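You operate a simulated robot arm through the tools that you are given. There is no shell and no other tool. Be economical: measure what you need, move in short steps, check, and stop when the job is done.

Carry out the task below with a simulated two-armed robot. There is one attempt and no reset: what you move stays moved.

## Task
Start the Middle line, track its belt onto the mark and stop it.
Fine: the main switch goes on first; the dark display tells where the edge runs; a click of the grey dial moves it 4 mm; it must read On mark before Stop; the other dials stay; one button at a time.

It is judged by the outcome, as a careful person would: the job done as asked, and still so three seconds after it is handed in. It fails if anything else is knocked over, pushed out of place, dropped, spilled or broken.

## Robot
Two 7-joint arms with two-finger parallel grippers on one trunk, on a base that drives. Base frame: it is fixed to the floor where the robot stands at the start and does not move with it; the origin is under the middle of the robot, x ahead of it, y to its left, z up. Readings come in m, degrees, newtons and seconds.
The left shoulder is at the start at [0.05, 0.158, 0.958], the right one opposite. With the tool pointing down near the work surface each hand reaches from about 0.1 to 0.62 m from the robot's upright axis, wherever it stands, measured 20 degrees to its own side. Places, roughly: black hand knob of the left rail [0.4, 0.8, 0.8]; black hand knob of the right rail [0.7, 0.1, 0.8]; black hand knob of the sensor [0.5, 0.7, 0.8]; blue tension dial [0.3, 1.2, 0.7]; grey switch in the cabinet [0.7, 0, 0.3]; grey teach button on the middle line [0.5, 0.3, 0.9]; grey track dial [0.7, -0.1, 0.7]; left front guide rail [0.4, 1, 0.8]; level dial on the middle line [0.5, 0.3, 0.7]; orange sensor on the post [0.5, 0.7, 0.8]; orange test button [0.4, 0.8, 0.7]; red main switch of the middle line detector [0.6, 0, 0.5]; right front guide rail [0.8, 0, 0.8]; speed dial in the cabinet [0.6, 0.2, 0.4]. Payload 3.91 kg a hand.
Tool frame (each hand has its own): the origin (TCP) lies between the finger pads and is the grasp point; the fingertips stand 0.03 m ahead of it; z points along the fingers, y is the line along which they close. Largest opening 0.11 m; finger width 0.02, thickness 0.01; the body of the gripper, 0.048 by 0.112 m, starts 0.055 m behind the TCP.
Orientation is told as [roll, pitch, yaw] about the base's x, y, z axes, in that order, counted from this pose: with the fingers straight down and closing along the base's y, the tool's x points along the base's -x, its y along +y and its z along -z.

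## Interface
- The arms move only by the tool jog_arm. It takes "left_plan", "right_plan" or both (then of equal length, played together; a hand with none holds still); each is a list of rows, each a list of 7 numbers: the shift along the base's x, y, z in units of 50 mm (1.0 is 50 mm), then the turn, a rotation vector about the base's x, y, z in units of 4 degrees (1.0 is 4 degrees), then the opening in per cent of the stroke, from 0 (shut) to 100 (fully open). In form: [[tx, ty, tz, rx, ry, rz, fingers], ...]. A call has 1 to 10 rows; each row shifts and turns the commanded pose from where the row before left it. A call with a number of a shift or a turn outside -1 to 1 is refused whole. A row lasts 0.2 s, in which the tool goes at most 0.05 m and 8.6 degrees; a call with a longer step from one row to the next is refused whole, and so is a gripper value outside its range. Where a pose cannot be reached the arm comes as near as it can. A force on the tool above 40 N (or 10 N above the force at the start of the call, whichever is more), or a blocked arm, ends the call early, and 0.2 s more pass. The fingers move at their own pace (about 0.153 m/s each) and stop on an object; they squeeze with about 38 N. The grip force told is the motor's: it shows also when the fingers shut on nothing. Time passes only in rows, and 0.2 s behind the last, so rows that do not move let the fingers close. The reply holds the time, the measured pose of the TCP, the force on the tool along the base axes, the opening and the grip force, in the units named above and with some noise, with the torque about the TCP (base axes, N m) and any sound that the robot's microphone picked up.
- Cameras (640 x 400 px; columns grow to the right, rows downward): "scene" is now at [0.1262, 0.0323, 1.1114]; the picture's right is [0.38, -0.93, 0.00], its down [-0.38, -0.15, -0.91] and it looks along [0.85, 0.34, -0.41] (base axes); focal length 214 px, centre (320, 200). "left" rides on the left gripper at [0.072, -0.017, -0.103] in its tool frame; the picture's right is [0.23, 0.97, 0.00], its down [-0.76, 0.18, -0.62] and it looks along [-0.61, 0.14, 0.78] (tool axes); focal length 222 px, centre (320, 200). "right" rides on the right gripper at [0.072, 0.017, -0.103] in its tool frame; the picture's right is [-0.23, 0.97, 0.00], its down [-0.76, -0.18, -0.62] and it looks along [-0.61, -0.14, 0.78] (tool axes); focal length 222 px, centre (320, 200). There is no depth. A picture from a camera that has moved, and an enlarged one, comes with that camera's place and axes in the base frame and with its lens.
- get_image(camera): a new picture of that camera. It takes no simulated time.
- raise_lower(by): slides the trunk up (or, below 0, down) by that many m; the arms and the scene camera ride with it, the base frame stays. It gives what a move gives, with no picture.
- base_move(legs): drives the robot by 1 to 6 legs, each [ahead, turn to the left] in m and degrees, along the robot's own axes; the way and the turn of a leg run together, so that a leg with both is an arc; at most 1.5 m and 180 degrees a leg. The arms and the cameras ride along, it lands a little off, and it stops where it bumps. It gives what a move gives.
- turn_head(pan, tilt): turns the head with the scene camera to pan (to the left, within 80 degrees either way) and tilt (down, from -29 to 69), counted from straight ahead of the robot. It gives what a move gives.
- enlarge(camera, box): a new picture of the part [left, top, right, bottom] of that camera's present view, enlarged. It takes no simulated time.
- close_job(): hands the job in; it is judged then, once.

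Go step by step. Nothing tells you exact positions but the pictures and the camera data: compare them with the known pose of the tool, close in by small moves and look again before you grip or let go. The budget is 120 turns and 100 pictures, counting those below and the enlarged ones. Unless the task says otherwise, let go and move clear before handing in, and close with one line.

The tools are called after "Emit:" by a JSON object that holds its "name" and its "arguments". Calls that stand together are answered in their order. jog_arm: Moves the arms, as the interface text tells. Its arguments: {"type":"object","properties":{"left_plan":{"type":"array","items":{"type":"array","items":{"type":"number"}}},"right_plan":{"type":"array","items":{"type":"array","items":{"type":"number"}}}},"required":[]} The other tools are called the same way: raise_lower (by) slides the trunk up or down; base_move (legs) drives the base; turn_head (pan, tilt) turns the head that bears the scene camera; get_image (camera) takes a picture; enlarge (camera, box) takes an enlarged picture of a part of a camera's view; close_job () hands the job in.

At the start:

```text
clock: 0.0
left_ee_pos: [0.39, 0.3316, 1.0538]
left_orientation: [0.0, 0.0, 0.1]
left_ft_force: [0.1, 0.0, 0.6]
left_torque: [0.01, -0.01, -0.01]
left_finger_gap: 0.11
left_gripper_force: 0.0
right_ee_pos: [0.4501, -0.0005, 1.0989]
right_orientation: [0.0, 0.0, 0.0]
right_ft_force: [0.1, 0.3, 0.0]
right_torque: [-0.03, -0.02, 0.0]
right_finger_gap: 0.11
right_gripper_force: 0.1
trunk travel left (down, up): [-0.2, 0.282]
robot x, y, heading: [0.0014, 0.0009, 0.1]
head pan, tilt: [22.1, 24.1]
```

scene: 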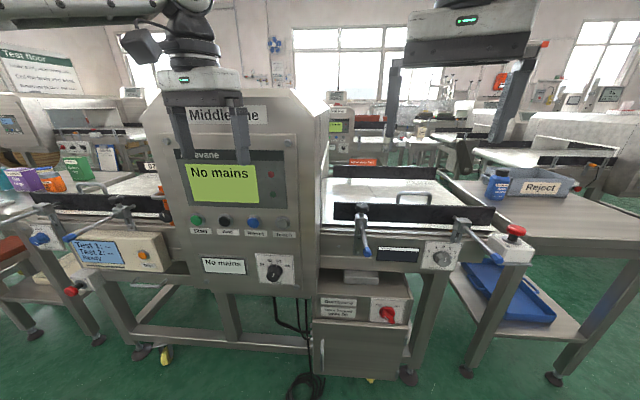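
right: 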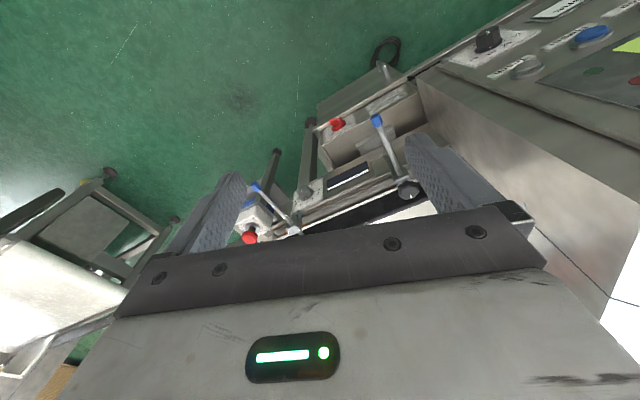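
left: 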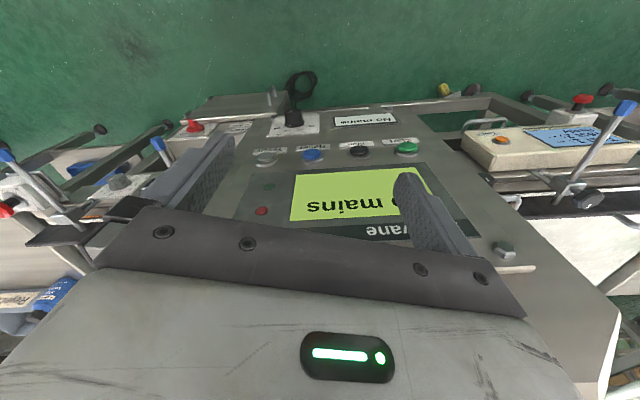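

I see the Middle line detector with green/black/blue/grey buttons, a dark display and a grey dial to its right, and a red main switch below. I'll look closer before moving.

Emit:
{"name": "enlarge", "arguments": {"camera": "scene", "box": [310, 220, 550, 370]}}

Emit:
{"name": "enlarge", "arguments": {"camera": "scene", "box": [150, 140, 330, 300]}}

```text
2.67 times, centred on (430, 295) of scene
camera zoom: at [0.1262, 0.0323, 1.1114], right [0.38, -0.93, 0.0], down [-0.38, -0.15, -0.91], along [0.85, 0.34, -0.41], focal length 572 px, centre (27, -53)
```

zoom: 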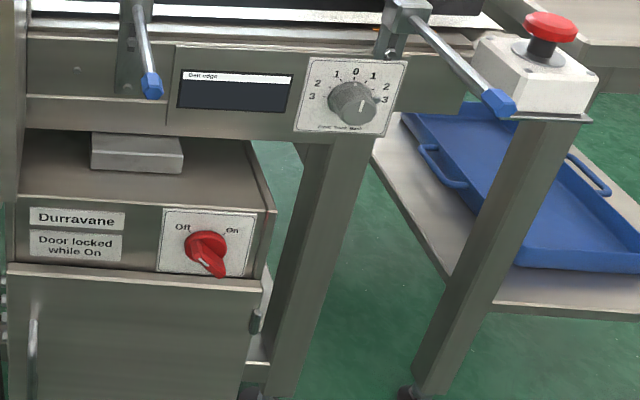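

```text
2.50 times, centred on (240, 220) of scene
camera zoom: at [0.1262, 0.0323, 1.1114], right [0.38, -0.93, 0.0], down [-0.38, -0.15, -0.91], along [0.85, 0.34, -0.41], focal length 536 px, centre (520, 150)
```

zoom: 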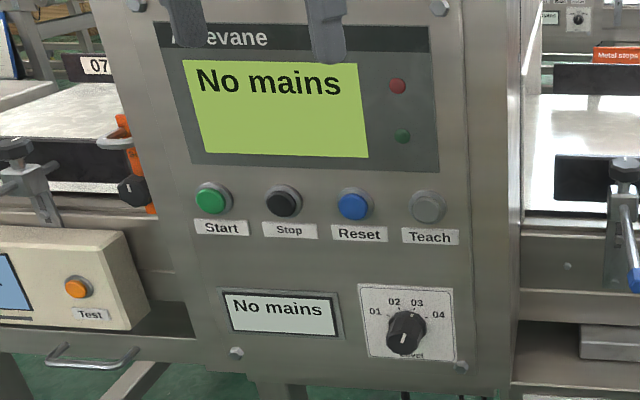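

The machine faces me at about 22° to the left, so I turn the base to face it squarely. Then the right arm can serve the switch and dial, and the left arm the buttons.

Emit:
{"name": "base_move", "arguments": {"legs": [[0, 22]]}}

Emit:
{"name": "turn_head", "arguments": {"pan": -20, "tilt": 35}}

Emit:
{"name": "get_image", "arguments": {"camera": "scene"}}

```text
clock: 1.6
left_ee_pos: [0.239, 0.4511, 1.0542]
left_orientation: [-0.1, -0.1, 21.6]
left_ft_force: [0.0, 0.2, 0.6]
left_torque: [-0.01, -0.02, 0.0]
left_finger_gap: 0.1099
left_gripper_force: 0.0
right_ee_pos: [0.4168, 0.1663, 1.0992]
right_orientation: [-0.1, 0.0, 21.6]
right_ft_force: [-0.1, -0.2, 0.2]
right_torque: [-0.03, -0.01, -0.02]
right_finger_gap: 0.1099
right_gripper_force: 0.1
trunk travel left (down, up): [-0.2, 0.282]
robot x, y, heading: [-0.001, -0.0032, 21.7]
head pan, tilt: [22.1, 24.1]
```

```text
clock: 2.6
left_ee_pos: [0.2403, 0.452, 1.0537]
left_orientation: [-0.1, -0.1, 21.7]
left_ft_force: [-0.8, 0.0, -0.1]
left_torque: [0.01, -0.02, -0.02]
left_finger_gap: 0.1101
left_gripper_force: 0.1
right_ee_pos: [0.4193, 0.1662, 1.0998]
right_orientation: [0.0, 0.0, 21.5]
right_ft_force: [-0.3, -1.0, -0.3]
right_torque: [0.02, 0.0, 0.02]
right_finger_gap: 0.1104
right_gripper_force: 0.2
trunk travel left (down, up): [-0.2, 0.282]
robot x, y, heading: [-0.0009, 0.0019, 21.9]
head pan, tilt: [-20.0, 35.0]
```

```text
94 pictures are left
camera scene: at [0.1258, 0.0149, 1.0942], right [0.03, -1.0, 0.0], down [-0.57, -0.02, -0.82], along [0.82, 0.02, -0.57], focal length 214 px, centre (320, 200)
```

scene: 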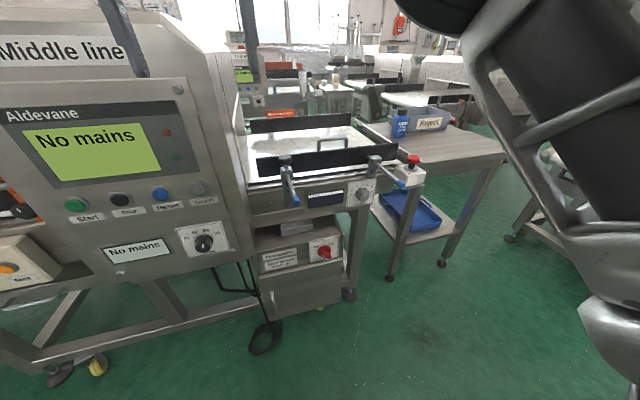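

Now facing the machine. I enlarge the switch to see how its pointer stands.

Emit:
{"name": "enlarge", "arguments": {"camera": "scene", "box": [250, 170, 410, 270]}}

```text
4.00 times, centred on (330, 220) of scene
camera zoom: at [0.1258, 0.0149, 1.0942], right [0.03, -1.0, 0.0], down [-0.57, -0.02, -0.82], along [0.82, 0.02, -0.57], focal length 858 px, centre (280, 120)
```

zoom: 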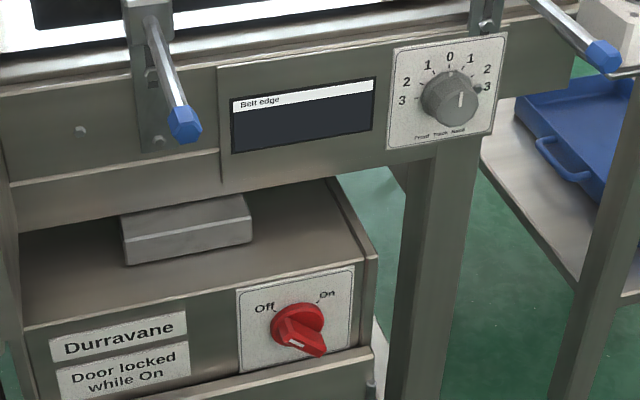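

The switch is at about 0.23 m to my right, depth 0.6 m, and the dial at about 0.37 m right. I bring the right hand to a horizontal, forward-pointing pose in front of them, well clear.

Emit:
{"name": "jog_arm", "arguments": {"right_plan": [[0.093, -0.232, -0.292, 0.362, -0.909, 0, 100], [0.093, -0.232, -0.292, 0.362, -0.909, 0, 100], [0.093, -0.232, -0.292, 0.362, -0.909, 0, 100], [0.093, -0.232, -0.292, 0.362, -0.909, 0, 100], [0.093, -0.232, -0.292, 0.362, -0.909, 0, 100], [0.093, -0.232, -0.292, 0.362, -0.909, 0, 100], [0.093, -0.232, -0.292, 0.362, -0.909, 0, 100], [0.093, -0.232, -0.292, 0.362, -0.909, 0, 100], [0.093, -0.232, -0.292, 0.362, -0.909, 0, 100], [0.093, -0.232, -0.292, 0.362, -0.909, 0, 100]]}}

Emit:
{"name": "jog_arm", "arguments": {"right_plan": [[0.093, -0.232, -0.292, 0.362, -0.909, 0, 60], [0.093, -0.232, -0.292, 0.362, -0.909, 0, 60], [0.093, -0.232, -0.292, 0.362, -0.909, 0, 60], [0.093, -0.232, -0.292, 0.362, -0.909, 0, 60], [0.093, -0.232, -0.292, 0.362, -0.909, 0, 60], [0.093, -0.232, -0.292, 0.362, -0.909, 0, 60], [0.093, -0.232, -0.292, 0.362, -0.909, 0, 60], [0.093, -0.232, -0.292, 0.362, -0.909, 0, 60], [0.093, -0.232, -0.292, 0.362, -0.909, 0, 60], [0.093, -0.232, -0.292, 0.362, -0.909, 0, 60]]}}

Emit:
{"name": "get_image", "arguments": {"camera": "right"}}

Emit:
{"name": "get_image", "arguments": {"camera": "scene"}}

```text
clock: 4.8
left_ee_pos: [0.2401, 0.4512, 1.0538]
left_orientation: [0.1, -0.1, 21.7]
left_ft_force: [0.0, -0.4, 0.4]
left_torque: [-0.01, 0.03, 0.01]
left_finger_gap: 0.11
left_gripper_force: 0.1
right_ee_pos: [0.4666, 0.0502, 0.9537]
right_orientation: [0.1, -39.4, 21.7]
right_ft_force: [0.0, 0.2, -0.3]
right_torque: [-0.04, 0.0, 0.0]
right_finger_gap: 0.1099
right_gripper_force: 0.2
trunk travel left (down, up): [-0.2, 0.282]
robot x, y, heading: [-0.0008, 0.0014, 21.5]
head pan, tilt: [-20.0, 35.0]
```

```text
clock: 7.0
left_ee_pos: [0.2391, 0.4507, 1.054]
left_orientation: [0.0, 0.0, 21.7]
left_ft_force: [-0.3, -0.1, -0.4]
left_torque: [-0.01, -0.03, 0.02]
left_finger_gap: 0.1101
left_gripper_force: 0.1
right_ee_pos: [0.5093, -0.047, 0.8612]
right_orientation: [0.3, -68.3, 21.5]
right_ft_force: [0.3, 0.0, 0.0]
right_torque: [-0.01, 0.0, 0.02]
right_finger_gap: 0.0664
right_gripper_force: 0.1
right hand out of reach, approached as far as the arm can: row 8, 9, 10
trunk travel left (down, up): [-0.2, 0.282]
robot x, y, heading: [-0.0017, -0.0015, 21.9]
head pan, tilt: [-20.0, 35.0]
```

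```text
92 pictures are left
camera right: at [0.3885, -0.0763, 0.8326], right [-0.28, 0.94, 0.21], down [-0.21, -0.28, 0.94], along [0.94, 0.22, 0.27], focal length 222 px, centre (320, 200)
```

right: 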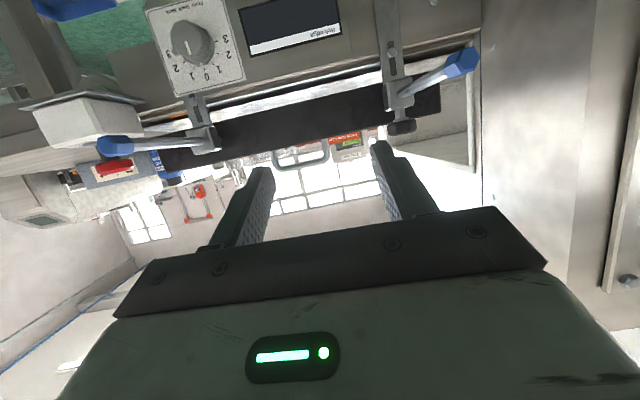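

```text
91 pictures are left
camera scene: at [0.1258, 0.0148, 1.0942], right [0.03, -1.0, 0.0], down [-0.57, -0.02, -0.82], along [0.82, 0.02, -0.57], focal length 214 px, centre (320, 200)
```

scene: 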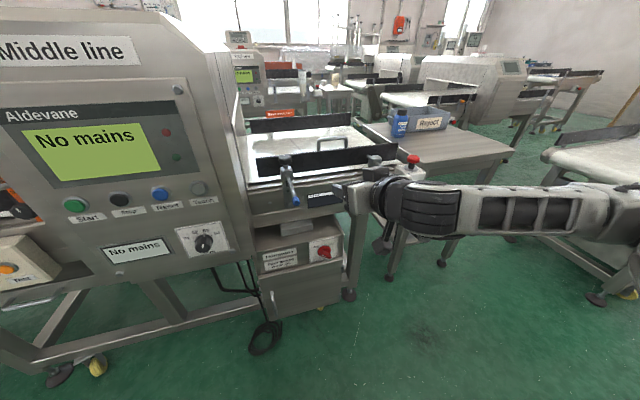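

The arm gets cramped at this distance, so I back the base a little and lower the trunk, which puts the shoulders nearer the height of the controls.

Emit:
{"name": "base_move", "arguments": {"legs": [[-0.1, 0]]}}

Emit:
{"name": "raise_lower", "arguments": {"by": -0.2}}

Emit:
{"name": "get_image", "arguments": {"camera": "right"}}

Emit:
{"name": "get_image", "arguments": {"camera": "scene"}}

```text
clock: 8.2
left_ee_pos: [0.1468, 0.4152, 1.0535]
left_orientation: [-0.1, 0.0, 21.7]
left_ft_force: [0.0, -1.3, -0.6]
left_torque: [0.02, -0.02, -0.04]
left_finger_gap: 0.1102
left_gripper_force: 0.1
right_ee_pos: [0.4156, -0.0838, 0.8627]
right_orientation: [0.2, -68.4, 21.5]
right_ft_force: [0.4, -0.3, 0.4]
right_torque: [0.02, -0.02, 0.0]
right_finger_gap: 0.0659
right_gripper_force: 0.1
trunk travel left (down, up): [-0.2, 0.282]
robot x, y, heading: [-0.0935, -0.0375, 21.7]
head pan, tilt: [-20.0, 35.0]
```

```text
clock: 10.4
left_ee_pos: [0.1481, 0.4143, 0.8527]
left_orientation: [0.0, 0.1, 21.6]
left_ft_force: [0.0, 0.3, 0.2]
left_torque: [0.01, 0.0, 0.02]
left_finger_gap: 0.11
left_gripper_force: 0.2
right_ee_pos: [0.4151, -0.084, 0.6621]
right_orientation: [0.3, -68.4, 21.5]
right_ft_force: [-1.1, 1.2, 0.4]
right_torque: [0.0, 0.0, 0.0]
right_finger_gap: 0.0663
right_gripper_force: 0.0
trunk travel left (down, up): [0.0, 0.482]
robot x, y, heading: [-0.0964, -0.0374, 21.6]
head pan, tilt: [-20.0, 35.0]
```

```text
90 pictures are left
camera right: at [0.2963, -0.1127, 0.6327], right [-0.28, 0.94, 0.21], down [-0.21, -0.28, 0.94], along [0.94, 0.22, 0.27], focal length 222 px, centre (320, 200)
```

right: 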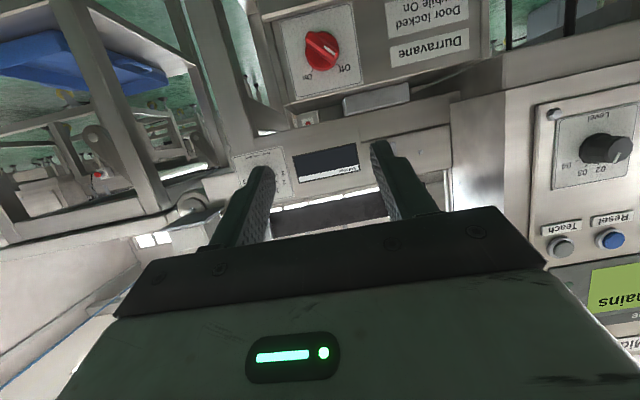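

```text
89 pictures are left
camera scene: at [0.0337, -0.0217, 0.8942], right [0.03, -1.0, 0.0], down [-0.57, -0.02, -0.82], along [0.82, 0.02, -0.57], focal length 214 px, centre (320, 200)
```

scene: 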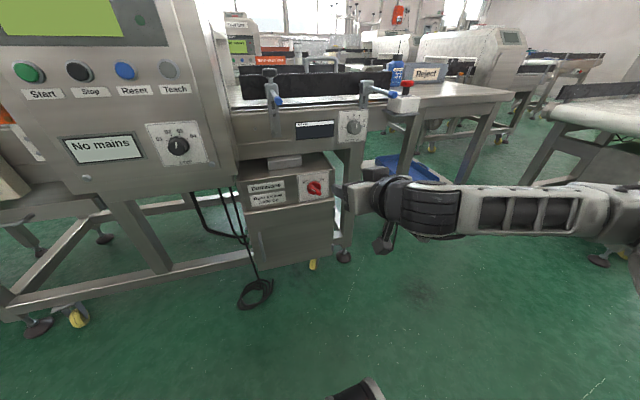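

I triangulate the switch and dial from these two views, so I enlarge both.

Emit:
{"name": "enlarge", "arguments": {"camera": "right", "box": [230, 0, 390, 100]}}

Emit:
{"name": "enlarge", "arguments": {"camera": "scene", "box": [240, 100, 400, 200]}}

```text
4.00 times, centred on (310, 50) of right
camera zoom: at [0.2963, -0.1127, 0.6327], right [-0.28, 0.94, 0.21], down [-0.21, -0.28, 0.94], along [0.94, 0.22, 0.27], focal length 888 px, centre (360, 800)
```

zoom: 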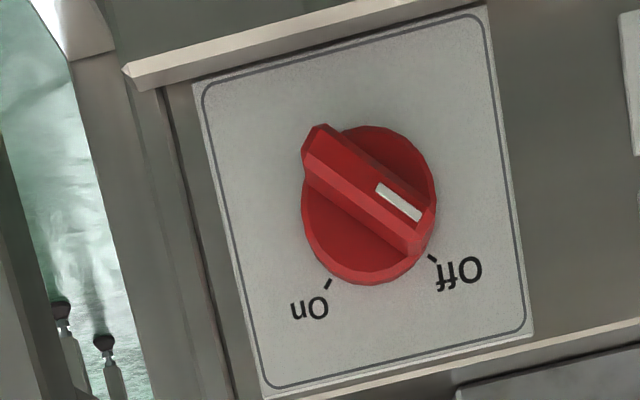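

```text
4.00 times, centred on (320, 150) of scene
camera zoom: at [0.0337, -0.0217, 0.8942], right [0.03, -1.0, 0.0], down [-0.57, -0.02, -0.82], along [0.82, 0.02, -0.57], focal length 858 px, centre (320, 400)
```

zoom: 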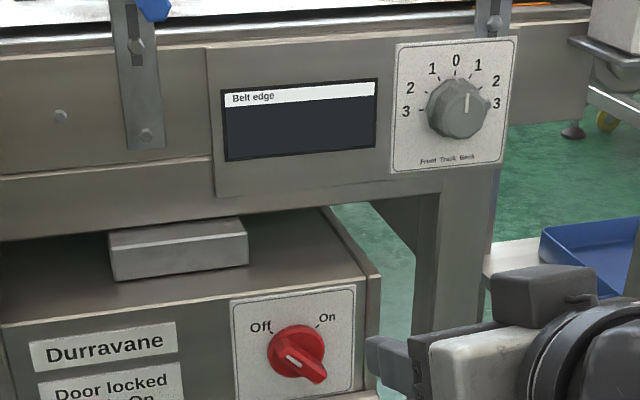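

Switch is at about [0.618, 0.011, 0.530] with its bar's mark at Off (upper left); the dial at about [0.692, -0.108, 0.706]. I move the right hand to a level standoff in front of the switch.

Emit:
{"name": "jog_arm", "arguments": {"right_plan": [[0.273, 0.157, -0.44, 0.333, -0.836, 0, 60], [0.273, 0.157, -0.44, 0.333, -0.836, 0, 60], [0.273, 0.157, -0.44, 0.333, -0.836, 0, 60], [0.273, 0.157, -0.44, 0.333, -0.836, 0, 60], [0.273, 0.157, -0.44, 0.333, -0.836, 0, 60], [0.273, 0.157, -0.44, 0.333, -0.836, 0, 60]]}}

```text
clock: 11.8
left_ee_pos: [0.1472, 0.4146, 0.8533]
left_orientation: [0.0, 0.0, 21.7]
left_ft_force: [-0.8, -0.5, -0.8]
left_torque: [0.02, -0.03, 0.0]
left_finger_gap: 0.11
left_gripper_force: 0.1
right_ee_pos: [0.4322, -0.1007, 0.6709]
right_orientation: [5.3, -70.5, 16.8]
right_ft_force: [0.2, 0.0, 0.9]
right_torque: [0.0, -0.01, 0.01]
right_finger_gap: 0.0659
right_gripper_force: 0.0
right hand out of reach, approached as far as the arm can: row 1, 2, 3, 4, 5, 6
trunk travel left (down, up): [0.0, 0.482]
robot x, y, heading: [-0.0948, -0.0353, 21.7]
head pan, tilt: [-20.0, 35.0]
```

The arm seems folded too tightly here. I extend it forward and ease the pitch to see if it frees up.

Emit:
{"name": "jog_arm", "arguments": {"right_plan": [[0.37, 0.148, 0, -0.185, 0.465, 0, 60], [0.37, 0.148, 0, -0.185, 0.465, 0, 60], [0.37, 0.148, 0, -0.185, 0.465, 0, 60], [0.37, 0.148, 0, -0.185, 0.465, 0, 60], [0.37, 0.148, 0, -0.185, 0.465, 0, 60]]}}

Emit:
{"name": "get_image", "arguments": {"camera": "scene"}}

```text
clock: 13.0
left_ee_pos: [0.1476, 0.4142, 0.8534]
left_orientation: [0.0, -0.1, 21.7]
left_ft_force: [0.5, 0.6, -0.1]
left_torque: [0.0, -0.01, 0.01]
left_finger_gap: 0.1101
left_gripper_force: 0.1
right_ee_pos: [0.5256, -0.0623, 0.6718]
right_orientation: [3.6, -60.6, 18.5]
right_ft_force: [0.0, 0.0, 0.5]
right_torque: [0.01, 0.02, -0.02]
right_finger_gap: 0.0662
right_gripper_force: 0.1
trunk travel left (down, up): [0.0, 0.482]
robot x, y, heading: [-0.0905, -0.0394, 21.6]
head pan, tilt: [-20.0, 35.0]
```

```text
86 pictures are left
camera scene: at [0.0336, -0.0217, 0.8942], right [0.03, -1.0, 0.0], down [-0.57, -0.02, -0.82], along [0.82, 0.02, -0.57], focal length 214 px, centre (320, 200)
```

scene: 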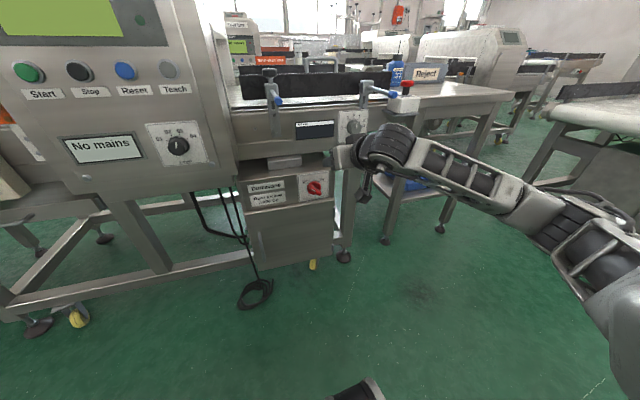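

It works farther out; the arm needs more distance. I back the base another 0.15 m and try again.

Emit:
{"name": "base_move", "arguments": {"legs": [[-0.15, 0]]}}

Emit:
{"name": "jog_arm", "arguments": {"right_plan": [[0.37, 0.148, -0.3, 0.333, -0.836, 0, 60], [0.37, 0.148, -0.3, 0.333, -0.836, 0, 60], [0.37, 0.148, -0.3, 0.333, -0.836, 0, 60], [0.37, 0.148, -0.3, 0.333, -0.836, 0, 60], [0.2, 0.08, -0.3, 0.333, -0.836, 0, 60], [0, 0, -0.3, 0.333, -0.836, 0, 60]]}}

```text
clock: 14.3
left_ee_pos: [0.0092, 0.359, 0.8536]
left_orientation: [0.0, 0.0, 21.7]
left_ft_force: [0.3, -0.4, 0.2]
left_torque: [-0.02, -0.01, 0.0]
left_finger_gap: 0.1101
left_gripper_force: 0.1
right_ee_pos: [0.3866, -0.1165, 0.6706]
right_orientation: [3.6, -60.6, 18.5]
right_ft_force: [0.1, 0.1, -0.9]
right_torque: [0.0, 0.01, -0.02]
right_finger_gap: 0.0661
right_gripper_force: 0.0
trunk travel left (down, up): [0.0, 0.482]
robot x, y, heading: [-0.2325, -0.0943, 21.6]
head pan, tilt: [-20.0, 35.0]
```

```text
clock: 15.7
left_ee_pos: [0.0089, 0.3597, 0.8535]
left_orientation: [0.0, -0.1, 21.7]
left_ft_force: [-0.1, 0.0, -0.4]
left_torque: [-0.01, -0.02, -0.03]
left_finger_gap: 0.1097
left_gripper_force: 0.0
right_ee_pos: [0.4329, -0.1059, 0.6257]
right_orientation: [7.7, -70.9, 17.0]
right_ft_force: [-0.8, 0.2, 0.5]
right_torque: [-0.01, 0.01, 0.02]
right_finger_gap: 0.0662
right_gripper_force: 0.0
right hand out of reach, approached as far as the arm can: row 3, 4, 5, 6
trunk travel left (down, up): [0.0, 0.482]
robot x, y, heading: [-0.2306, -0.0913, 21.6]
head pan, tilt: [-20.0, 35.0]
```

It stalls at a pitch of about -70°, so a wrist limit is likely. I test whether rolling the hand about its own axis (needed anyway for the slanted bar) relieves it.

Emit:
{"name": "jog_arm", "arguments": {"right_plan": [[0, 0, 0, -0.9, -0.27, 0.33, 60], [0, 0, 0, -0.9, -0.27, 0.33, 60], [0, 0, 0, -0.9, -0.27, 0.33, 60], [0, 0, 0, -0.9, -0.27, 0.33, 60], [0, 0, 0, -0.9, -0.27, 0.33, 60], [0, 0, 0, -0.9, -0.27, 0.33, 60], [0, 0, 0, -0.9, -0.27, 0.33, 60], [0, 0, 0, -0.9, -0.27, 0.33, 60], [0, 0, 0, -0.9, -0.27, 0.33, 60], [0, 0, 0, -0.9, -0.27, 0.33, 60]]}}

Emit:
{"name": "get_image", "arguments": {"camera": "scene"}}

```text
clock: 17.9
left_ee_pos: [0.0096, 0.3598, 0.8534]
left_orientation: [0.0, -0.1, 21.7]
left_ft_force: [-0.7, 0.2, 0.3]
left_torque: [0.02, 0.01, -0.01]
left_finger_gap: 0.11
left_gripper_force: 0.1
right_ee_pos: [0.4337, -0.105, 0.6257]
right_orientation: [-53.6, -46.4, 85.4]
right_ft_force: [0.6, 0.0, 0.6]
right_torque: [-0.01, 0.02, 0.01]
right_finger_gap: 0.0658
right_gripper_force: 0.0
trunk travel left (down, up): [0.0, 0.482]
robot x, y, heading: [-0.2304, -0.0917, 21.1]
head pan, tilt: [-20.0, 35.0]
```

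```text
85 pictures are left
camera scene: at [-0.1048, -0.0765, 0.8941], right [0.03, -1.0, 0.0], down [-0.57, -0.02, -0.82], along [0.82, 0.02, -0.57], focal length 214 px, centre (320, 200)
```

scene: 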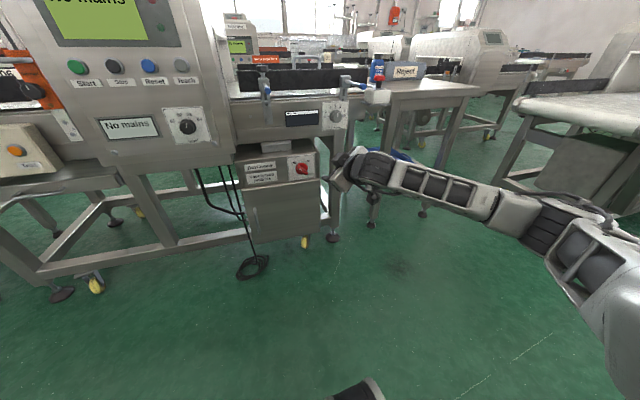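

Rolling works. Now I raise the pointing direction by 24° to level.

Emit:
{"name": "jog_arm", "arguments": {"right_plan": [[0.2, 0.08, 0, 0.37, -0.92, 0, 60], [0.2, 0.08, 0, 0.37, -0.92, 0, 60], [0.2, 0.08, 0, 0.37, -0.92, 0, 60], [0, 0, 0, 0.37, -0.92, 0, 60], [0, 0, 0, 0.37, -0.92, 0, 60], [0, 0, 0, 0.37, -0.92, 0, 60]]}}

```text
clock: 19.3
left_ee_pos: [0.0096, 0.3586, 0.8537]
left_orientation: [-0.1, 0.0, 21.7]
left_ft_force: [-0.4, 0.3, -0.1]
left_torque: [0.02, 0.03, 0.0]
left_finger_gap: 0.1102
left_gripper_force: 0.0
right_ee_pos: [0.4434, -0.1011, 0.6262]
right_orientation: [-58.8, -48.1, 89.3]
right_ft_force: [1.0, -1.4, 1.2]
right_torque: [0.01, 0.01, -0.01]
right_finger_gap: 0.066
right_gripper_force: 0.0
right hand out of reach, approached as far as the arm can: row 2, 3, 4, 5, 6
trunk travel left (down, up): [0.0, 0.482]
robot x, y, heading: [-0.2294, -0.0902, 21.4]
head pan, tilt: [-20.0, 35.0]
```

Still limited. I extend toward the switch at its height without rotating, then try the pitch there.

Emit:
{"name": "jog_arm", "arguments": {"right_plan": [[0.39, 0.37, -0.45, 0, 0, 0, 60], [0.39, 0.37, -0.45, 0, 0, 0, 60], [0.39, 0.37, -0.45, 0, 0, 0, 60], [0.39, 0.37, -0.45, 0, 0, 0, 60]]}}

Emit:
{"name": "jog_arm", "arguments": {"right_plan": [[0, 0, 0, 0.37, -0.92, 0, 60], [0, 0, 0, 0.37, -0.92, 0, 60], [0, 0, 0, 0.37, -0.92, 0, 60]]}}

Emit:
{"name": "get_image", "arguments": {"camera": "right"}}

Emit:
{"name": "get_image", "arguments": {"camera": "scene"}}

```text
clock: 20.3
left_ee_pos: [0.0098, 0.3588, 0.853]
left_orientation: [0.1, 0.0, 21.7]
left_ft_force: [0.1, -0.3, 0.3]
left_torque: [0.0, -0.02, 0.03]
left_finger_gap: 0.1099
left_gripper_force: 0.1
right_ee_pos: [0.4674, -0.0907, 0.6065]
right_orientation: [-58.5, -48.1, 89.3]
right_ft_force: [0.2, 0.1, 0.5]
right_torque: [0.0, 0.0, -0.03]
right_finger_gap: 0.0658
right_gripper_force: 0.1
right hand out of reach, approached as far as the arm can: row 1, 2, 3, 4
trunk travel left (down, up): [0.0, 0.482]
robot x, y, heading: [-0.2323, -0.0893, 21.4]
head pan, tilt: [-20.0, 35.0]
```

```text
clock: 21.1
left_ee_pos: [0.009, 0.36, 0.8537]
left_orientation: [0.0, 0.1, 21.6]
left_ft_force: [-0.3, -0.2, -0.1]
left_torque: [0.0, -0.01, 0.0]
left_finger_gap: 0.1098
left_gripper_force: 0.0
right_ee_pos: [0.4676, -0.0904, 0.6071]
right_orientation: [-58.4, -48.1, 89.3]
right_ft_force: [-1.0, -0.2, -0.2]
right_torque: [0.0, 0.01, 0.01]
right_finger_gap: 0.0659
right_gripper_force: 0.1
right hand out of reach, approached as far as the arm can: row 1, 2, 3
trunk travel left (down, up): [0.0, 0.482]
robot x, y, heading: [-0.2296, -0.0933, 21.8]
head pan, tilt: [-20.0, 35.0]
```

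```text
84 pictures are left
camera right: at [0.3699, -0.1671, 0.5795], right [-0.5, 0.78, -0.38], down [-0.44, 0.16, 0.89], along [0.75, 0.61, 0.26], focal length 222 px, centre (320, 200)
```

right: 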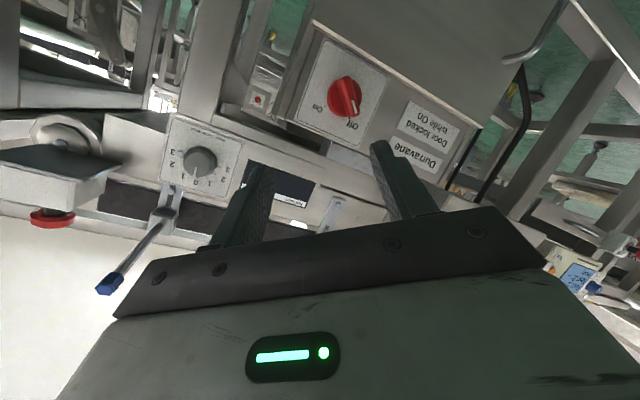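

```text
83 pictures are left
camera scene: at [-0.1048, -0.0765, 0.8942], right [0.03, -1.0, 0.0], down [-0.57, -0.02, -0.82], along [0.82, 0.02, -0.57], focal length 214 px, centre (320, 200)
```

scene: 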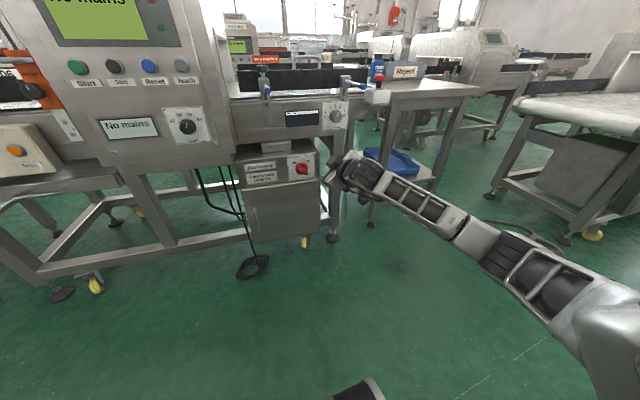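

The arm seems to be in an awkward elbow-out configuration. I'll raise the trunk so the elbow can hang lower, keep the hand low and nearer the body, then try to level the pitch.

Emit:
{"name": "raise_lower", "arguments": {"by": 0.2}}

Emit:
{"name": "jog_arm", "arguments": {"right_plan": [[-0.1, -0.04, -0.8, 0, 0, 0, 60], [-0.1, -0.04, -0.8, 0, 0, 0, 60], [-0.1, -0.04, -0.8, 0, 0, 0, 60], [-0.1, -0.04, -0.8, 0, 0, 0, 60], [-0.1, -0.04, -0.8, 0, 0, 0, 60], [-0.1, -0.04, -0.8, 0, 0, 0, 60], [-0.1, -0.04, -0.4, 0, 0, 0, 60]]}}

Emit:
{"name": "jog_arm", "arguments": {"right_plan": [[0, 0, 0, 0.37, -0.92, 0, 60], [0, 0, 0, 0.37, -0.92, 0, 60], [0, 0, 0, 0.37, -0.92, 0, 60], [0, 0, 0, 0.37, -0.92, 0, 60], [0, 0, 0, 0.37, -0.92, 0, 60]]}}

Emit:
{"name": "get_image", "arguments": {"camera": "scene"}}

```text
clock: 23.3
left_ee_pos: [0.0088, 0.3596, 1.0532]
left_orientation: [0.0, 0.0, 21.8]
left_ft_force: [0.2, 0.0, 0.3]
left_torque: [0.03, 0.05, -0.01]
left_finger_gap: 0.1097
left_gripper_force: 0.1
right_ee_pos: [0.4668, -0.0907, 0.8068]
right_orientation: [-58.5, -48.0, 89.2]
right_ft_force: [0.2, -0.6, 0.7]
right_torque: [-0.01, 0.0, 0.01]
right_finger_gap: 0.066
right_gripper_force: 0.1
trunk travel left (down, up): [-0.2, 0.282]
robot x, y, heading: [-0.2319, -0.0898, 21.5]
head pan, tilt: [-20.0, 35.0]
```

```text
clock: 24.9
left_ee_pos: [0.0087, 0.3597, 1.0532]
left_orientation: [0.1, -0.1, 21.7]
left_ft_force: [0.2, 0.7, 0.8]
left_torque: [0.03, 0.02, -0.01]
left_finger_gap: 0.11
left_gripper_force: 0.1
right_ee_pos: [0.4669, -0.0946, 0.7994]
right_orientation: [-57.8, -48.5, 88.8]
right_ft_force: [0.7, 0.0, 0.0]
right_torque: [0.0, 0.01, -0.02]
right_finger_gap: 0.0661
right_gripper_force: 0.0
right hand out of reach, approached as far as the arm can: row 1, 2, 3, 4, 5, 6, 7
trunk travel left (down, up): [-0.2, 0.282]
robot x, y, heading: [-0.2308, -0.092, 21.7]
head pan, tilt: [-20.0, 35.0]
```

```text
clock: 26.1
left_ee_pos: [0.0084, 0.3605, 1.0539]
left_orientation: [0.0, -0.1, 21.7]
left_ft_force: [0.9, 0.2, 0.3]
left_torque: [0.02, -0.01, 0.01]
left_finger_gap: 0.1102
left_gripper_force: 0.0
right_ee_pos: [0.4689, -0.0938, 0.7995]
right_orientation: [-57.8, -48.5, 88.8]
right_ft_force: [-0.9, 0.1, -0.4]
right_torque: [0.0, 0.03, 0.04]
right_finger_gap: 0.0658
right_gripper_force: 0.1
right hand out of reach, approached as far as the arm can: row 1, 2, 3, 4, 5
trunk travel left (down, up): [-0.2, 0.282]
robot x, y, heading: [-0.2293, -0.0895, 21.6]
head pan, tilt: [-20.0, 35.0]
```

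```text
82 pictures are left
camera scene: at [-0.1048, -0.0765, 1.0942], right [0.03, -1.0, 0.0], down [-0.57, -0.02, -0.82], along [0.82, 0.02, -0.57], focal length 214 px, centre (320, 200)
```

scene: 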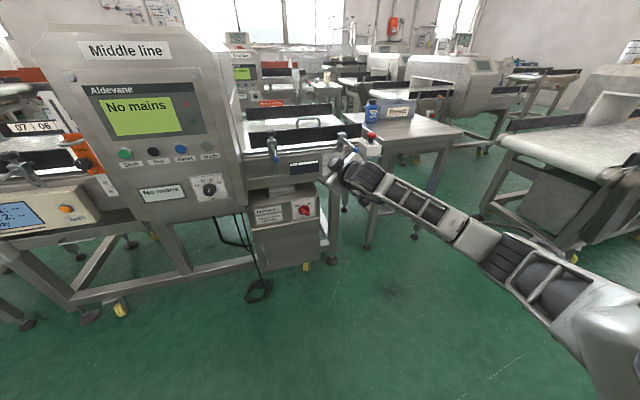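

It's in a joint-limit corner. I back out by pitching the hand back down toward the original posture.

Emit:
{"name": "jog_arm", "arguments": {"right_plan": [[-0.2, -0.08, 0, -0.37, 0.92, 0, 60], [-0.2, -0.08, 0, -0.37, 0.92, 0, 60], [-0.2, -0.08, 0, -0.37, 0.92, 0, 60], [-0.2, -0.08, 0, -0.37, 0.92, 0, 60], [-0.2, -0.08, 0, -0.37, 0.92, 0, 60], [-0.2, -0.08, 0, -0.37, 0.92, 0, 60], [-0.2, -0.08, 0, -0.37, 0.92, 0, 60], [-0.2, -0.08, 0, -0.37, 0.92, 0, 60], [-0.2, -0.08, 0, -0.37, 0.92, 0, 60], [-0.2, -0.08, 0, -0.37, 0.92, 0, 60]]}}

Emit:
{"name": "get_image", "arguments": {"camera": "scene"}}

```text
clock: 28.3
left_ee_pos: [0.0087, 0.3589, 1.0538]
left_orientation: [0.0, 0.0, 21.7]
left_ft_force: [0.0, 0.8, -0.4]
left_torque: [-0.01, -0.02, -0.02]
left_finger_gap: 0.11
left_gripper_force: 0.0
right_ee_pos: [0.3671, -0.1326, 0.8006]
right_orientation: [-17.7, -24.2, 63.9]
right_ft_force: [0.1, -0.1, 0.2]
right_torque: [0.02, -0.01, 0.01]
right_finger_gap: 0.0657
right_gripper_force: 0.1
trunk travel left (down, up): [-0.2, 0.282]
robot x, y, heading: [-0.2294, -0.0931, 21.7]
head pan, tilt: [-20.0, 35.0]
```

```text
81 pictures are left
camera scene: at [-0.1049, -0.0765, 1.0942], right [0.03, -1.0, 0.0], down [-0.57, -0.02, -0.82], along [0.82, 0.02, -0.57], focal length 214 px, centre (320, 200)
```

scene: 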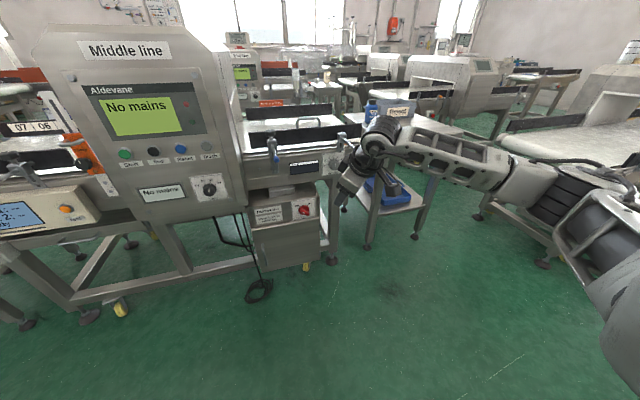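

I test the posture with the hand farther right and pointing outward relative to the robot, where the forearm can line up with the hand.

Emit:
{"name": "jog_arm", "arguments": {"right_plan": [[0.13, -0.35, 0, 0, 0, -1, 60], [0.13, -0.35, 0, 0, 0, -1, 60], [0.13, -0.35, 0, 0, 0, -1, 60], [0.13, -0.35, 0, 0, 0, -1, 60], [0.13, -0.35, 0, 0, 0, -1, 60], [0.13, -0.35, 0, 0, 0, -1, 60], [0.13, -0.35, 0, 0, 0, -1, 60], [0.13, -0.35, 0, 0, 0, -1, 60]]}}

Emit:
{"name": "jog_arm", "arguments": {"right_plan": [[0, 0, 0, -0.1, -0.99, 0, 60], [0, 0, 0, -0.1, -0.99, 0, 60], [0, 0, 0, -0.1, -0.99, 0, 60], [0, 0, 0, -0.1, -0.99, 0, 60], [0, 0, 0, -0.1, -0.99, 0, 60], [0, 0, 0, -0.1, -0.99, 0, 60], [0, 0, 0, -0.1, -0.99, 0, 60], [0, 0, 0, -0.1, -0.99, 0, 60], [0, 0, 0, -0.1, -0.99, 0, 60], [0, 0, 0, -0.1, -0.99, 0, 60]]}}

Emit:
{"name": "jog_arm", "arguments": {"right_plan": [[0, 0, 0, -0.1, -0.99, 0, 60], [0, 0, 0, -0.1, -0.99, 0, 60], [0, 0, 0, -0.1, -0.99, 0, 60], [0, 0, 0, -0.1, -0.99, 0, 60], [0, 0, 0, -0.1, -0.99, 0, 60]]}}

Emit:
{"name": "get_image", "arguments": {"camera": "scene"}}

```text
clock: 30.1
left_ee_pos: [0.009, 0.3608, 1.0537]
left_orientation: [0.0, -0.1, 21.7]
left_ft_force: [0.0, 0.5, -0.3]
left_torque: [-0.05, 0.01, 0.02]
left_finger_gap: 0.1098
left_gripper_force: 0.1
right_ee_pos: [0.4192, -0.273, 0.7995]
right_orientation: [-17.7, -24.4, 31.8]
right_ft_force: [-0.1, -0.2, 0.1]
right_torque: [0.01, -0.02, -0.02]
right_finger_gap: 0.0659
right_gripper_force: 0.1
trunk travel left (down, up): [-0.2, 0.282]
robot x, y, heading: [-0.2318, -0.0905, 21.5]
head pan, tilt: [-20.0, 35.0]
```

```text
clock: 32.3
left_ee_pos: [0.0094, 0.3598, 1.0531]
left_orientation: [-0.1, 0.0, 21.7]
left_ft_force: [-0.2, 0.5, 0.1]
left_torque: [0.01, 0.02, -0.01]
left_finger_gap: 0.1098
left_gripper_force: 0.0
right_ee_pos: [0.4192, -0.2556, 0.797]
right_orientation: [-45.9, -47.7, 50.4]
right_ft_force: [0.5, 0.0, 0.0]
right_torque: [0.02, 0.04, 0.01]
right_finger_gap: 0.066
right_gripper_force: 0.1
right hand out of reach, approached as far as the arm can: row 9, 10
trunk travel left (down, up): [-0.2, 0.282]
robot x, y, heading: [-0.2315, -0.091, 21.5]
head pan, tilt: [-20.0, 35.0]
```

```text
clock: 33.5
left_ee_pos: [0.0089, 0.3597, 1.055]
left_orientation: [0.0, 0.0, 21.7]
left_ft_force: [0.2, 0.4, -0.6]
left_torque: [-0.03, 0.01, 0.03]
left_finger_gap: 0.11
left_gripper_force: 0.1
right_ee_pos: [0.4061, -0.2255, 0.8032]
right_orientation: [-47.8, -49.6, 54.4]
right_ft_force: [0.1, 0.1, -0.1]
right_torque: [0.0, -0.02, 0.01]
right_finger_gap: 0.066
right_gripper_force: 0.0
right hand out of reach, approached as far as the arm can: row 1, 2, 3, 4, 5
trunk travel left (down, up): [-0.2, 0.282]
robot x, y, heading: [-0.2329, -0.0895, 21.3]
head pan, tilt: [-20.0, 35.0]
```

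```text
80 pictures are left
camera scene: at [-0.1048, -0.0765, 1.0942], right [0.03, -1.0, 0.0], down [-0.57, -0.02, -0.82], along [0.82, 0.02, -0.57], focal length 214 px, centre (320, 200)
```

scene: 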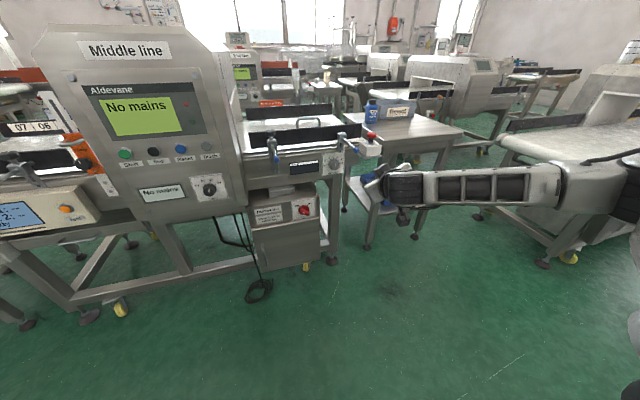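

The forearm comes in from the right, so the hand should point inward (to the robot's left) instead. I test that: ease pitch, swing yaw to the left, then level.

Emit:
{"name": "jog_arm", "arguments": {"right_plan": [[-0.1, 0.2, 0, 0, 0.8, 0.9, 60], [-0.1, 0.2, 0, 0, 0.8, 0.9, 60], [-0.1, 0.2, 0, 0, 0.8, 0.9, 60], [-0.1, 0.2, 0, 0, 0, 1, 60], [-0.1, 0.2, 0, 0, 0, 1, 60], [-0.1, 0.2, 0, 0, 0, 1, 60], [-0.1, 0.2, 0, 0, 0, 1, 60], [-0.1, 0.2, 0, 0, 0, 1, 60], [-0.1, 0.2, 0, 0, 0, 1, 60], [-0.1, 0.2, 0, 0, 0, 1, 60]]}}

Emit:
{"name": "jog_arm", "arguments": {"right_plan": [[0, 0, 0, 0, 0, 1, 60], [0, 0, 0, 0, 0, 1, 60], [0, 0, 0, 0, 0, 1, 60]]}}

```text
clock: 35.7
left_ee_pos: [0.0089, 0.359, 1.0542]
left_orientation: [-0.1, 0.0, 21.7]
left_ft_force: [-1.2, 0.0, -0.3]
left_torque: [0.02, 0.0, 0.0]
left_finger_gap: 0.1097
left_gripper_force: 0.0
right_ee_pos: [0.3555, -0.1247, 0.8037]
right_orientation: [-36.0, -44.2, 84.9]
right_ft_force: [0.4, 0.4, -1.0]
right_torque: [-0.04, 0.0, 0.01]
right_finger_gap: 0.066
right_gripper_force: 0.1
trunk travel left (down, up): [-0.2, 0.282]
robot x, y, heading: [-0.2307, -0.0939, 21.7]
head pan, tilt: [-20.0, 35.0]
```

```text
clock: 36.5
left_ee_pos: [0.0075, 0.3597, 1.0531]
left_orientation: [-0.1, 0.1, 21.7]
left_ft_force: [0.5, 1.1, 0.1]
left_torque: [-0.04, 0.0, -0.03]
left_finger_gap: 0.1103
left_gripper_force: 0.2
right_ee_pos: [0.3523, -0.1204, 0.8026]
right_orientation: [-36.0, -44.4, 95.6]
right_ft_force: [0.2, -1.0, -1.0]
right_torque: [0.0, 0.0, 0.0]
right_finger_gap: 0.0659
right_gripper_force: 0.0
right hand out of reach, approached as far as the arm can: row 3
trunk travel left (down, up): [-0.2, 0.282]
robot x, y, heading: [-0.2308, -0.0919, 21.9]
head pan, tilt: [-20.0, 35.0]
```

I'll stop forcing a level hand: a pointing direction about 25° below level was reachable and will do. First I return the hand to pointing down, near its original posture.

Emit:
{"name": "jog_arm", "arguments": {"right_plan": [[-0.1, -0.1, 0.2, -0.76, 0.65, 0, 60], [-0.1, -0.1, 0.2, -0.76, 0.65, 0, 60], [-0.1, -0.1, 0.2, -0.76, 0.65, 0, 60], [-0.1, -0.1, 0.2, -0.76, 0.65, 0, 60], [-0.1, -0.1, 0.2, -0.76, 0.65, 0, 60], [-0.1, 0, 0.2, -0.76, 0.65, 0, 60], [-0.1, 0, 0.2, -0.76, 0.65, 0, 60], [-0.1, 0, 0.2, -0.76, 0.65, 0, 60], [-0.1, 0, 0.2, -0.76, 0.65, 0, 60], [-0.1, 0, 0.2, -0.76, 0.65, 0, 60]]}}

Emit:
{"name": "jog_arm", "arguments": {"right_plan": [[0, 0, 0.2, -0.76, 0.65, 0, 60], [0, 0, 0.2, -0.76, 0.65, 0, 60], [0, 0, 0.2, -0.76, 0.65, 0, 60], [0, 0, 0.2, -0.76, 0.65, 0, 60], [0, 0, 0, 0, 0, -1, 60], [0, 0, 0, 0, 0, -1, 60], [0, 0, 0, 0, 0, -1, 60], [0, 0, 0, 0, 0, -1, 60], [0, 0, 0, 0, 0, -1, 60], [0, 0, 0, 0, 0, -1, 60]]}}

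Emit:
{"name": "get_image", "arguments": {"camera": "scene"}}

```text
clock: 38.7
left_ee_pos: [0.0089, 0.3596, 1.0545]
left_orientation: [0.0, 0.0, 21.7]
left_ft_force: [-0.2, -0.5, 0.0]
left_torque: [-0.01, -0.01, -0.01]
left_finger_gap: 0.1098
left_gripper_force: 0.1
right_ee_pos: [0.2399, -0.1202, 0.8274]
right_orientation: [-17.0, -26.0, 85.3]
right_ft_force: [0.4, 0.4, -0.9]
right_torque: [0.03, 0.0, 0.02]
right_finger_gap: 0.066
right_gripper_force: 0.1
right hand out of reach, approached as far as the arm can: row 1, 2, 3, 4, 5, 6, 7, 8, 9, 10
trunk travel left (down, up): [-0.2, 0.282]
robot x, y, heading: [-0.2293, -0.0896, 21.6]
head pan, tilt: [-20.0, 35.0]
```

```text
clock: 40.9
left_ee_pos: [0.0082, 0.3604, 1.0543]
left_orientation: [0.1, 0.0, 21.7]
left_ft_force: [-0.5, 0.0, 0.0]
left_torque: [0.03, -0.02, -0.02]
left_finger_gap: 0.11
left_gripper_force: 0.0
right_ee_pos: [0.2114, -0.1378, 0.8395]
right_orientation: [-12.0, -16.6, 56.9]
right_ft_force: [-0.5, -0.5, 0.3]
right_torque: [0.01, -0.02, -0.02]
right_finger_gap: 0.0659
right_gripper_force: 0.0
right hand out of reach, approached as far as the arm can: row 1, 2, 3, 4
trunk travel left (down, up): [-0.2, 0.282]
robot x, y, heading: [-0.2343, -0.0908, 21.4]
head pan, tilt: [-20.0, 35.0]
```

```text
79 pictures are left
camera scene: at [-0.1048, -0.0765, 1.0942], right [0.03, -1.0, 0.0], down [-0.57, -0.02, -0.82], along [0.82, 0.02, -0.57], focal length 214 px, centre (320, 200)
```

scene: 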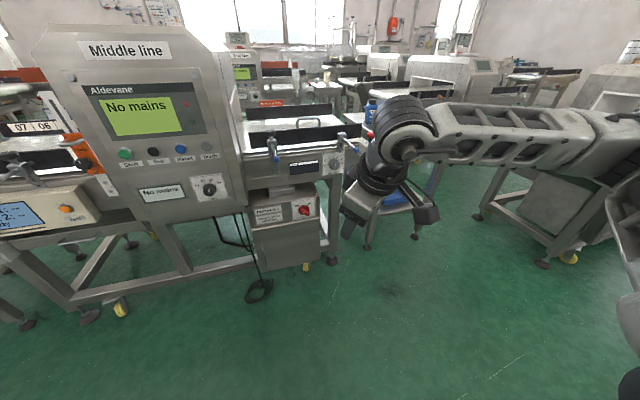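

I want to understand the arm's posture, so I look at the right elbow with the head camera.

Emit:
{"name": "turn_head", "arguments": {"pan": -65, "tilt": 30}}

Emit:
{"name": "get_image", "arguments": {"camera": "scene"}}

```text
clock: 42.0
left_ee_pos: [0.0096, 0.3596, 1.0546]
left_orientation: [0.1, 0.0, 21.7]
left_ft_force: [-0.3, 0.2, 0.1]
left_torque: [0.01, 0.0, 0.0]
left_finger_gap: 0.11
left_gripper_force: 0.0
right_ee_pos: [0.2124, -0.1381, 0.8394]
right_orientation: [-12.0, -16.6, 57.0]
right_ft_force: [-0.2, 0.0, 0.1]
right_torque: [0.03, 0.04, 0.03]
right_finger_gap: 0.0663
right_gripper_force: 0.1
trunk travel left (down, up): [-0.2, 0.282]
robot x, y, heading: [-0.2322, -0.0933, 21.8]
head pan, tilt: [-65.0, 30.0]
```

```text
78 pictures are left
camera scene: at [-0.1271, -0.141, 1.1019], right [-0.69, -0.73, 0.0], down [-0.36, 0.34, -0.87], along [0.63, -0.59, -0.5], focal length 214 px, centre (320, 200)
```

scene: 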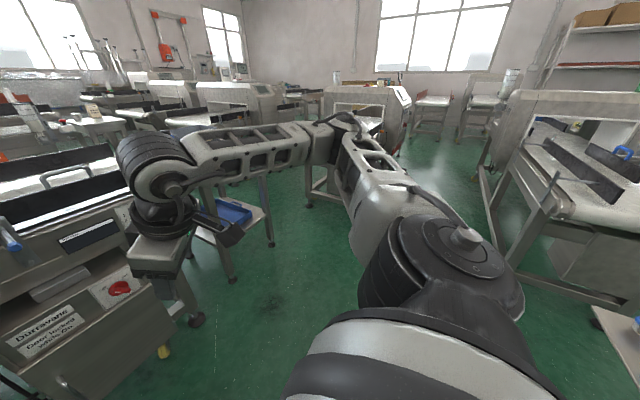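

The elbow is sharply folded with the upper arm out to the right, so several stalls were simply "too close". I extend forward and then pitch up toward a direction inward of forward.

Emit:
{"name": "jog_arm", "arguments": {"right_plan": [[0.46, 0.185, -0.1, 0, 0, 0, 60], [0.46, 0.185, -0.1, 0, 0, 0, 60], [0.46, 0.185, -0.1, 0, 0, 0, 60], [0.46, 0.185, -0.1, 0, 0, 0, 60], [0.46, 0.185, -0.1, 0, 0, 0, 60], [0.46, 0.185, -0.1, 0, 0, 0, 60], [0.46, 0.185, -0.1, 0, 0, 0, 60], [0.46, 0.185, -0.1, 0, 0, 0, 60]]}}

Emit:
{"name": "jog_arm", "arguments": {"right_plan": [[0, 0, 0, 0.79, -0.61, 0, 60], [0, 0, 0, 0.79, -0.61, 0, 60], [0, 0, 0, 0.79, -0.61, 0, 60], [0, 0, 0, 0.79, -0.61, 0, 60], [0, 0, 0, 0.79, -0.61, 0, 60], [0, 0, 0, 0.79, -0.61, 0, 60], [0, 0, 0, 0.79, -0.61, 0, 60], [0, 0, 0, 0.79, -0.61, 0, 60], [0, 0, 0, 0.79, -0.61, 0, 60], [0, 0, 0, 0.79, -0.61, 0, 60]]}}

Emit:
{"name": "jog_arm", "arguments": {"right_plan": [[0, 0, 0, 0.79, -0.61, 0, 60], [0, 0, 0, 0.79, -0.61, 0, 60], [0, 0, 0, 0.79, -0.61, 0, 60], [0, 0, 0, 0.79, -0.61, 0, 60], [0, 0, 0, 0.79, -0.61, 0, 60], [0, 0, 0, 0.79, -0.61, 0, 60], [0, 0, 0, 0.79, -0.61, 0, 60]]}}

Emit:
{"name": "get_image", "arguments": {"camera": "scene"}}

```text
clock: 43.8
left_ee_pos: [0.0096, 0.3588, 1.0538]
left_orientation: [-0.1, 0.1, 21.8]
left_ft_force: [-1.0, -0.6, 0.3]
left_torque: [-0.03, 0.01, 0.0]
left_finger_gap: 0.1103
left_gripper_force: 0.1
right_ee_pos: [0.397, -0.0649, 0.7995]
right_orientation: [-12.1, -16.6, 57.0]
right_ft_force: [0.4, 0.4, 0.4]
right_torque: [-0.01, -0.01, -0.01]
right_finger_gap: 0.0658
right_gripper_force: 0.2
trunk travel left (down, up): [-0.2, 0.282]
robot x, y, heading: [-0.2333, -0.0901, 21.9]
head pan, tilt: [-65.0, 30.0]
```

```text
clock: 46.0
left_ee_pos: [0.0095, 0.3594, 1.0533]
left_orientation: [0.0, -0.1, 21.7]
left_ft_force: [-0.3, 0.0, 0.7]
left_torque: [0.0, 0.04, -0.02]
left_finger_gap: 0.1101
left_gripper_force: 0.1
right_ee_pos: [0.3964, -0.0653, 0.8001]
right_orientation: [-17.4, -56.5, 60.4]
right_ft_force: [0.5, 0.4, 0.2]
right_torque: [0.03, 0.01, 0.01]
right_finger_gap: 0.0663
right_gripper_force: 0.1
trunk travel left (down, up): [-0.2, 0.282]
robot x, y, heading: [-0.23, -0.0908, 21.6]
head pan, tilt: [-65.0, 30.0]
```

```text
clock: 47.6
left_ee_pos: [0.0093, 0.3594, 1.0536]
left_orientation: [0.0, 0.0, 21.7]
left_ft_force: [0.5, -0.4, -0.3]
left_torque: [0.01, 0.01, 0.05]
left_finger_gap: 0.1099
left_gripper_force: 0.1
right_ee_pos: [0.3972, -0.0665, 0.7986]
right_orientation: [-50.5, -82.8, 92.4]
right_ft_force: [-0.3, 0.7, 0.2]
right_torque: [0.0, 0.0, 0.02]
right_finger_gap: 0.0657
right_gripper_force: 0.1
trunk travel left (down, up): [-0.2, 0.282]
robot x, y, heading: [-0.2285, -0.0894, 21.6]
head pan, tilt: [-65.0, 30.0]
```

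```text
77 pictures are left
camera scene: at [-0.1272, -0.1411, 1.102], right [-0.69, -0.73, 0.0], down [-0.36, 0.34, -0.87], along [0.63, -0.59, -0.5], focal length 214 px, centre (320, 200)
```

scene: 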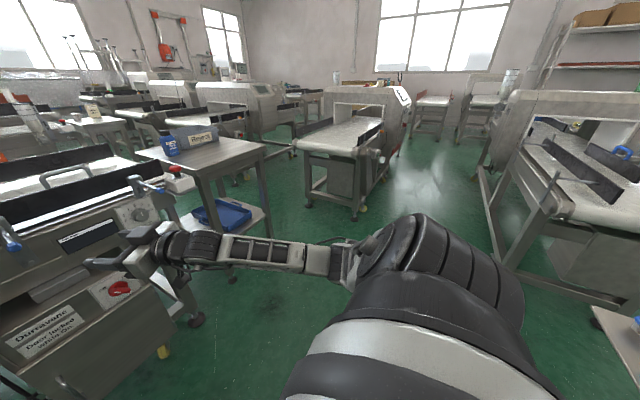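

Excellent: the hand is now almost level with the elbow dropped. I try yawing it 20° back to square with the machine and levelling the last 5°.

Emit:
{"name": "jog_arm", "arguments": {"right_plan": [[0, 0, 0, 0.15, -0.18, -0.9, 60], [0, 0, 0, 0.15, -0.18, -0.9, 60], [0, 0, 0, 0.15, -0.18, -0.9, 60], [0, 0, 0, 0.15, -0.18, -0.9, 60], [0, 0, 0, 0.15, -0.18, -0.9, 60]]}}

```text
clock: 48.8
left_ee_pos: [0.0103, 0.3594, 1.0543]
left_orientation: [0.0, 0.0, 21.7]
left_ft_force: [-1.5, 0.4, 1.2]
left_torque: [0.02, -0.02, 0.0]
left_finger_gap: 0.1099
left_gripper_force: 0.1
right_ee_pos: [0.3989, -0.0711, 0.8004]
right_orientation: [-61.6, -84.2, 96.6]
right_ft_force: [-0.1, -0.1, -0.2]
right_torque: [0.01, -0.01, 0.01]
right_finger_gap: 0.0661
right_gripper_force: 0.0
right hand out of reach, approached as far as the arm can: row 2, 3, 4, 5
trunk travel left (down, up): [-0.2, 0.282]
robot x, y, heading: [-0.2306, -0.0932, 21.4]
head pan, tilt: [-65.0, 30.0]
```

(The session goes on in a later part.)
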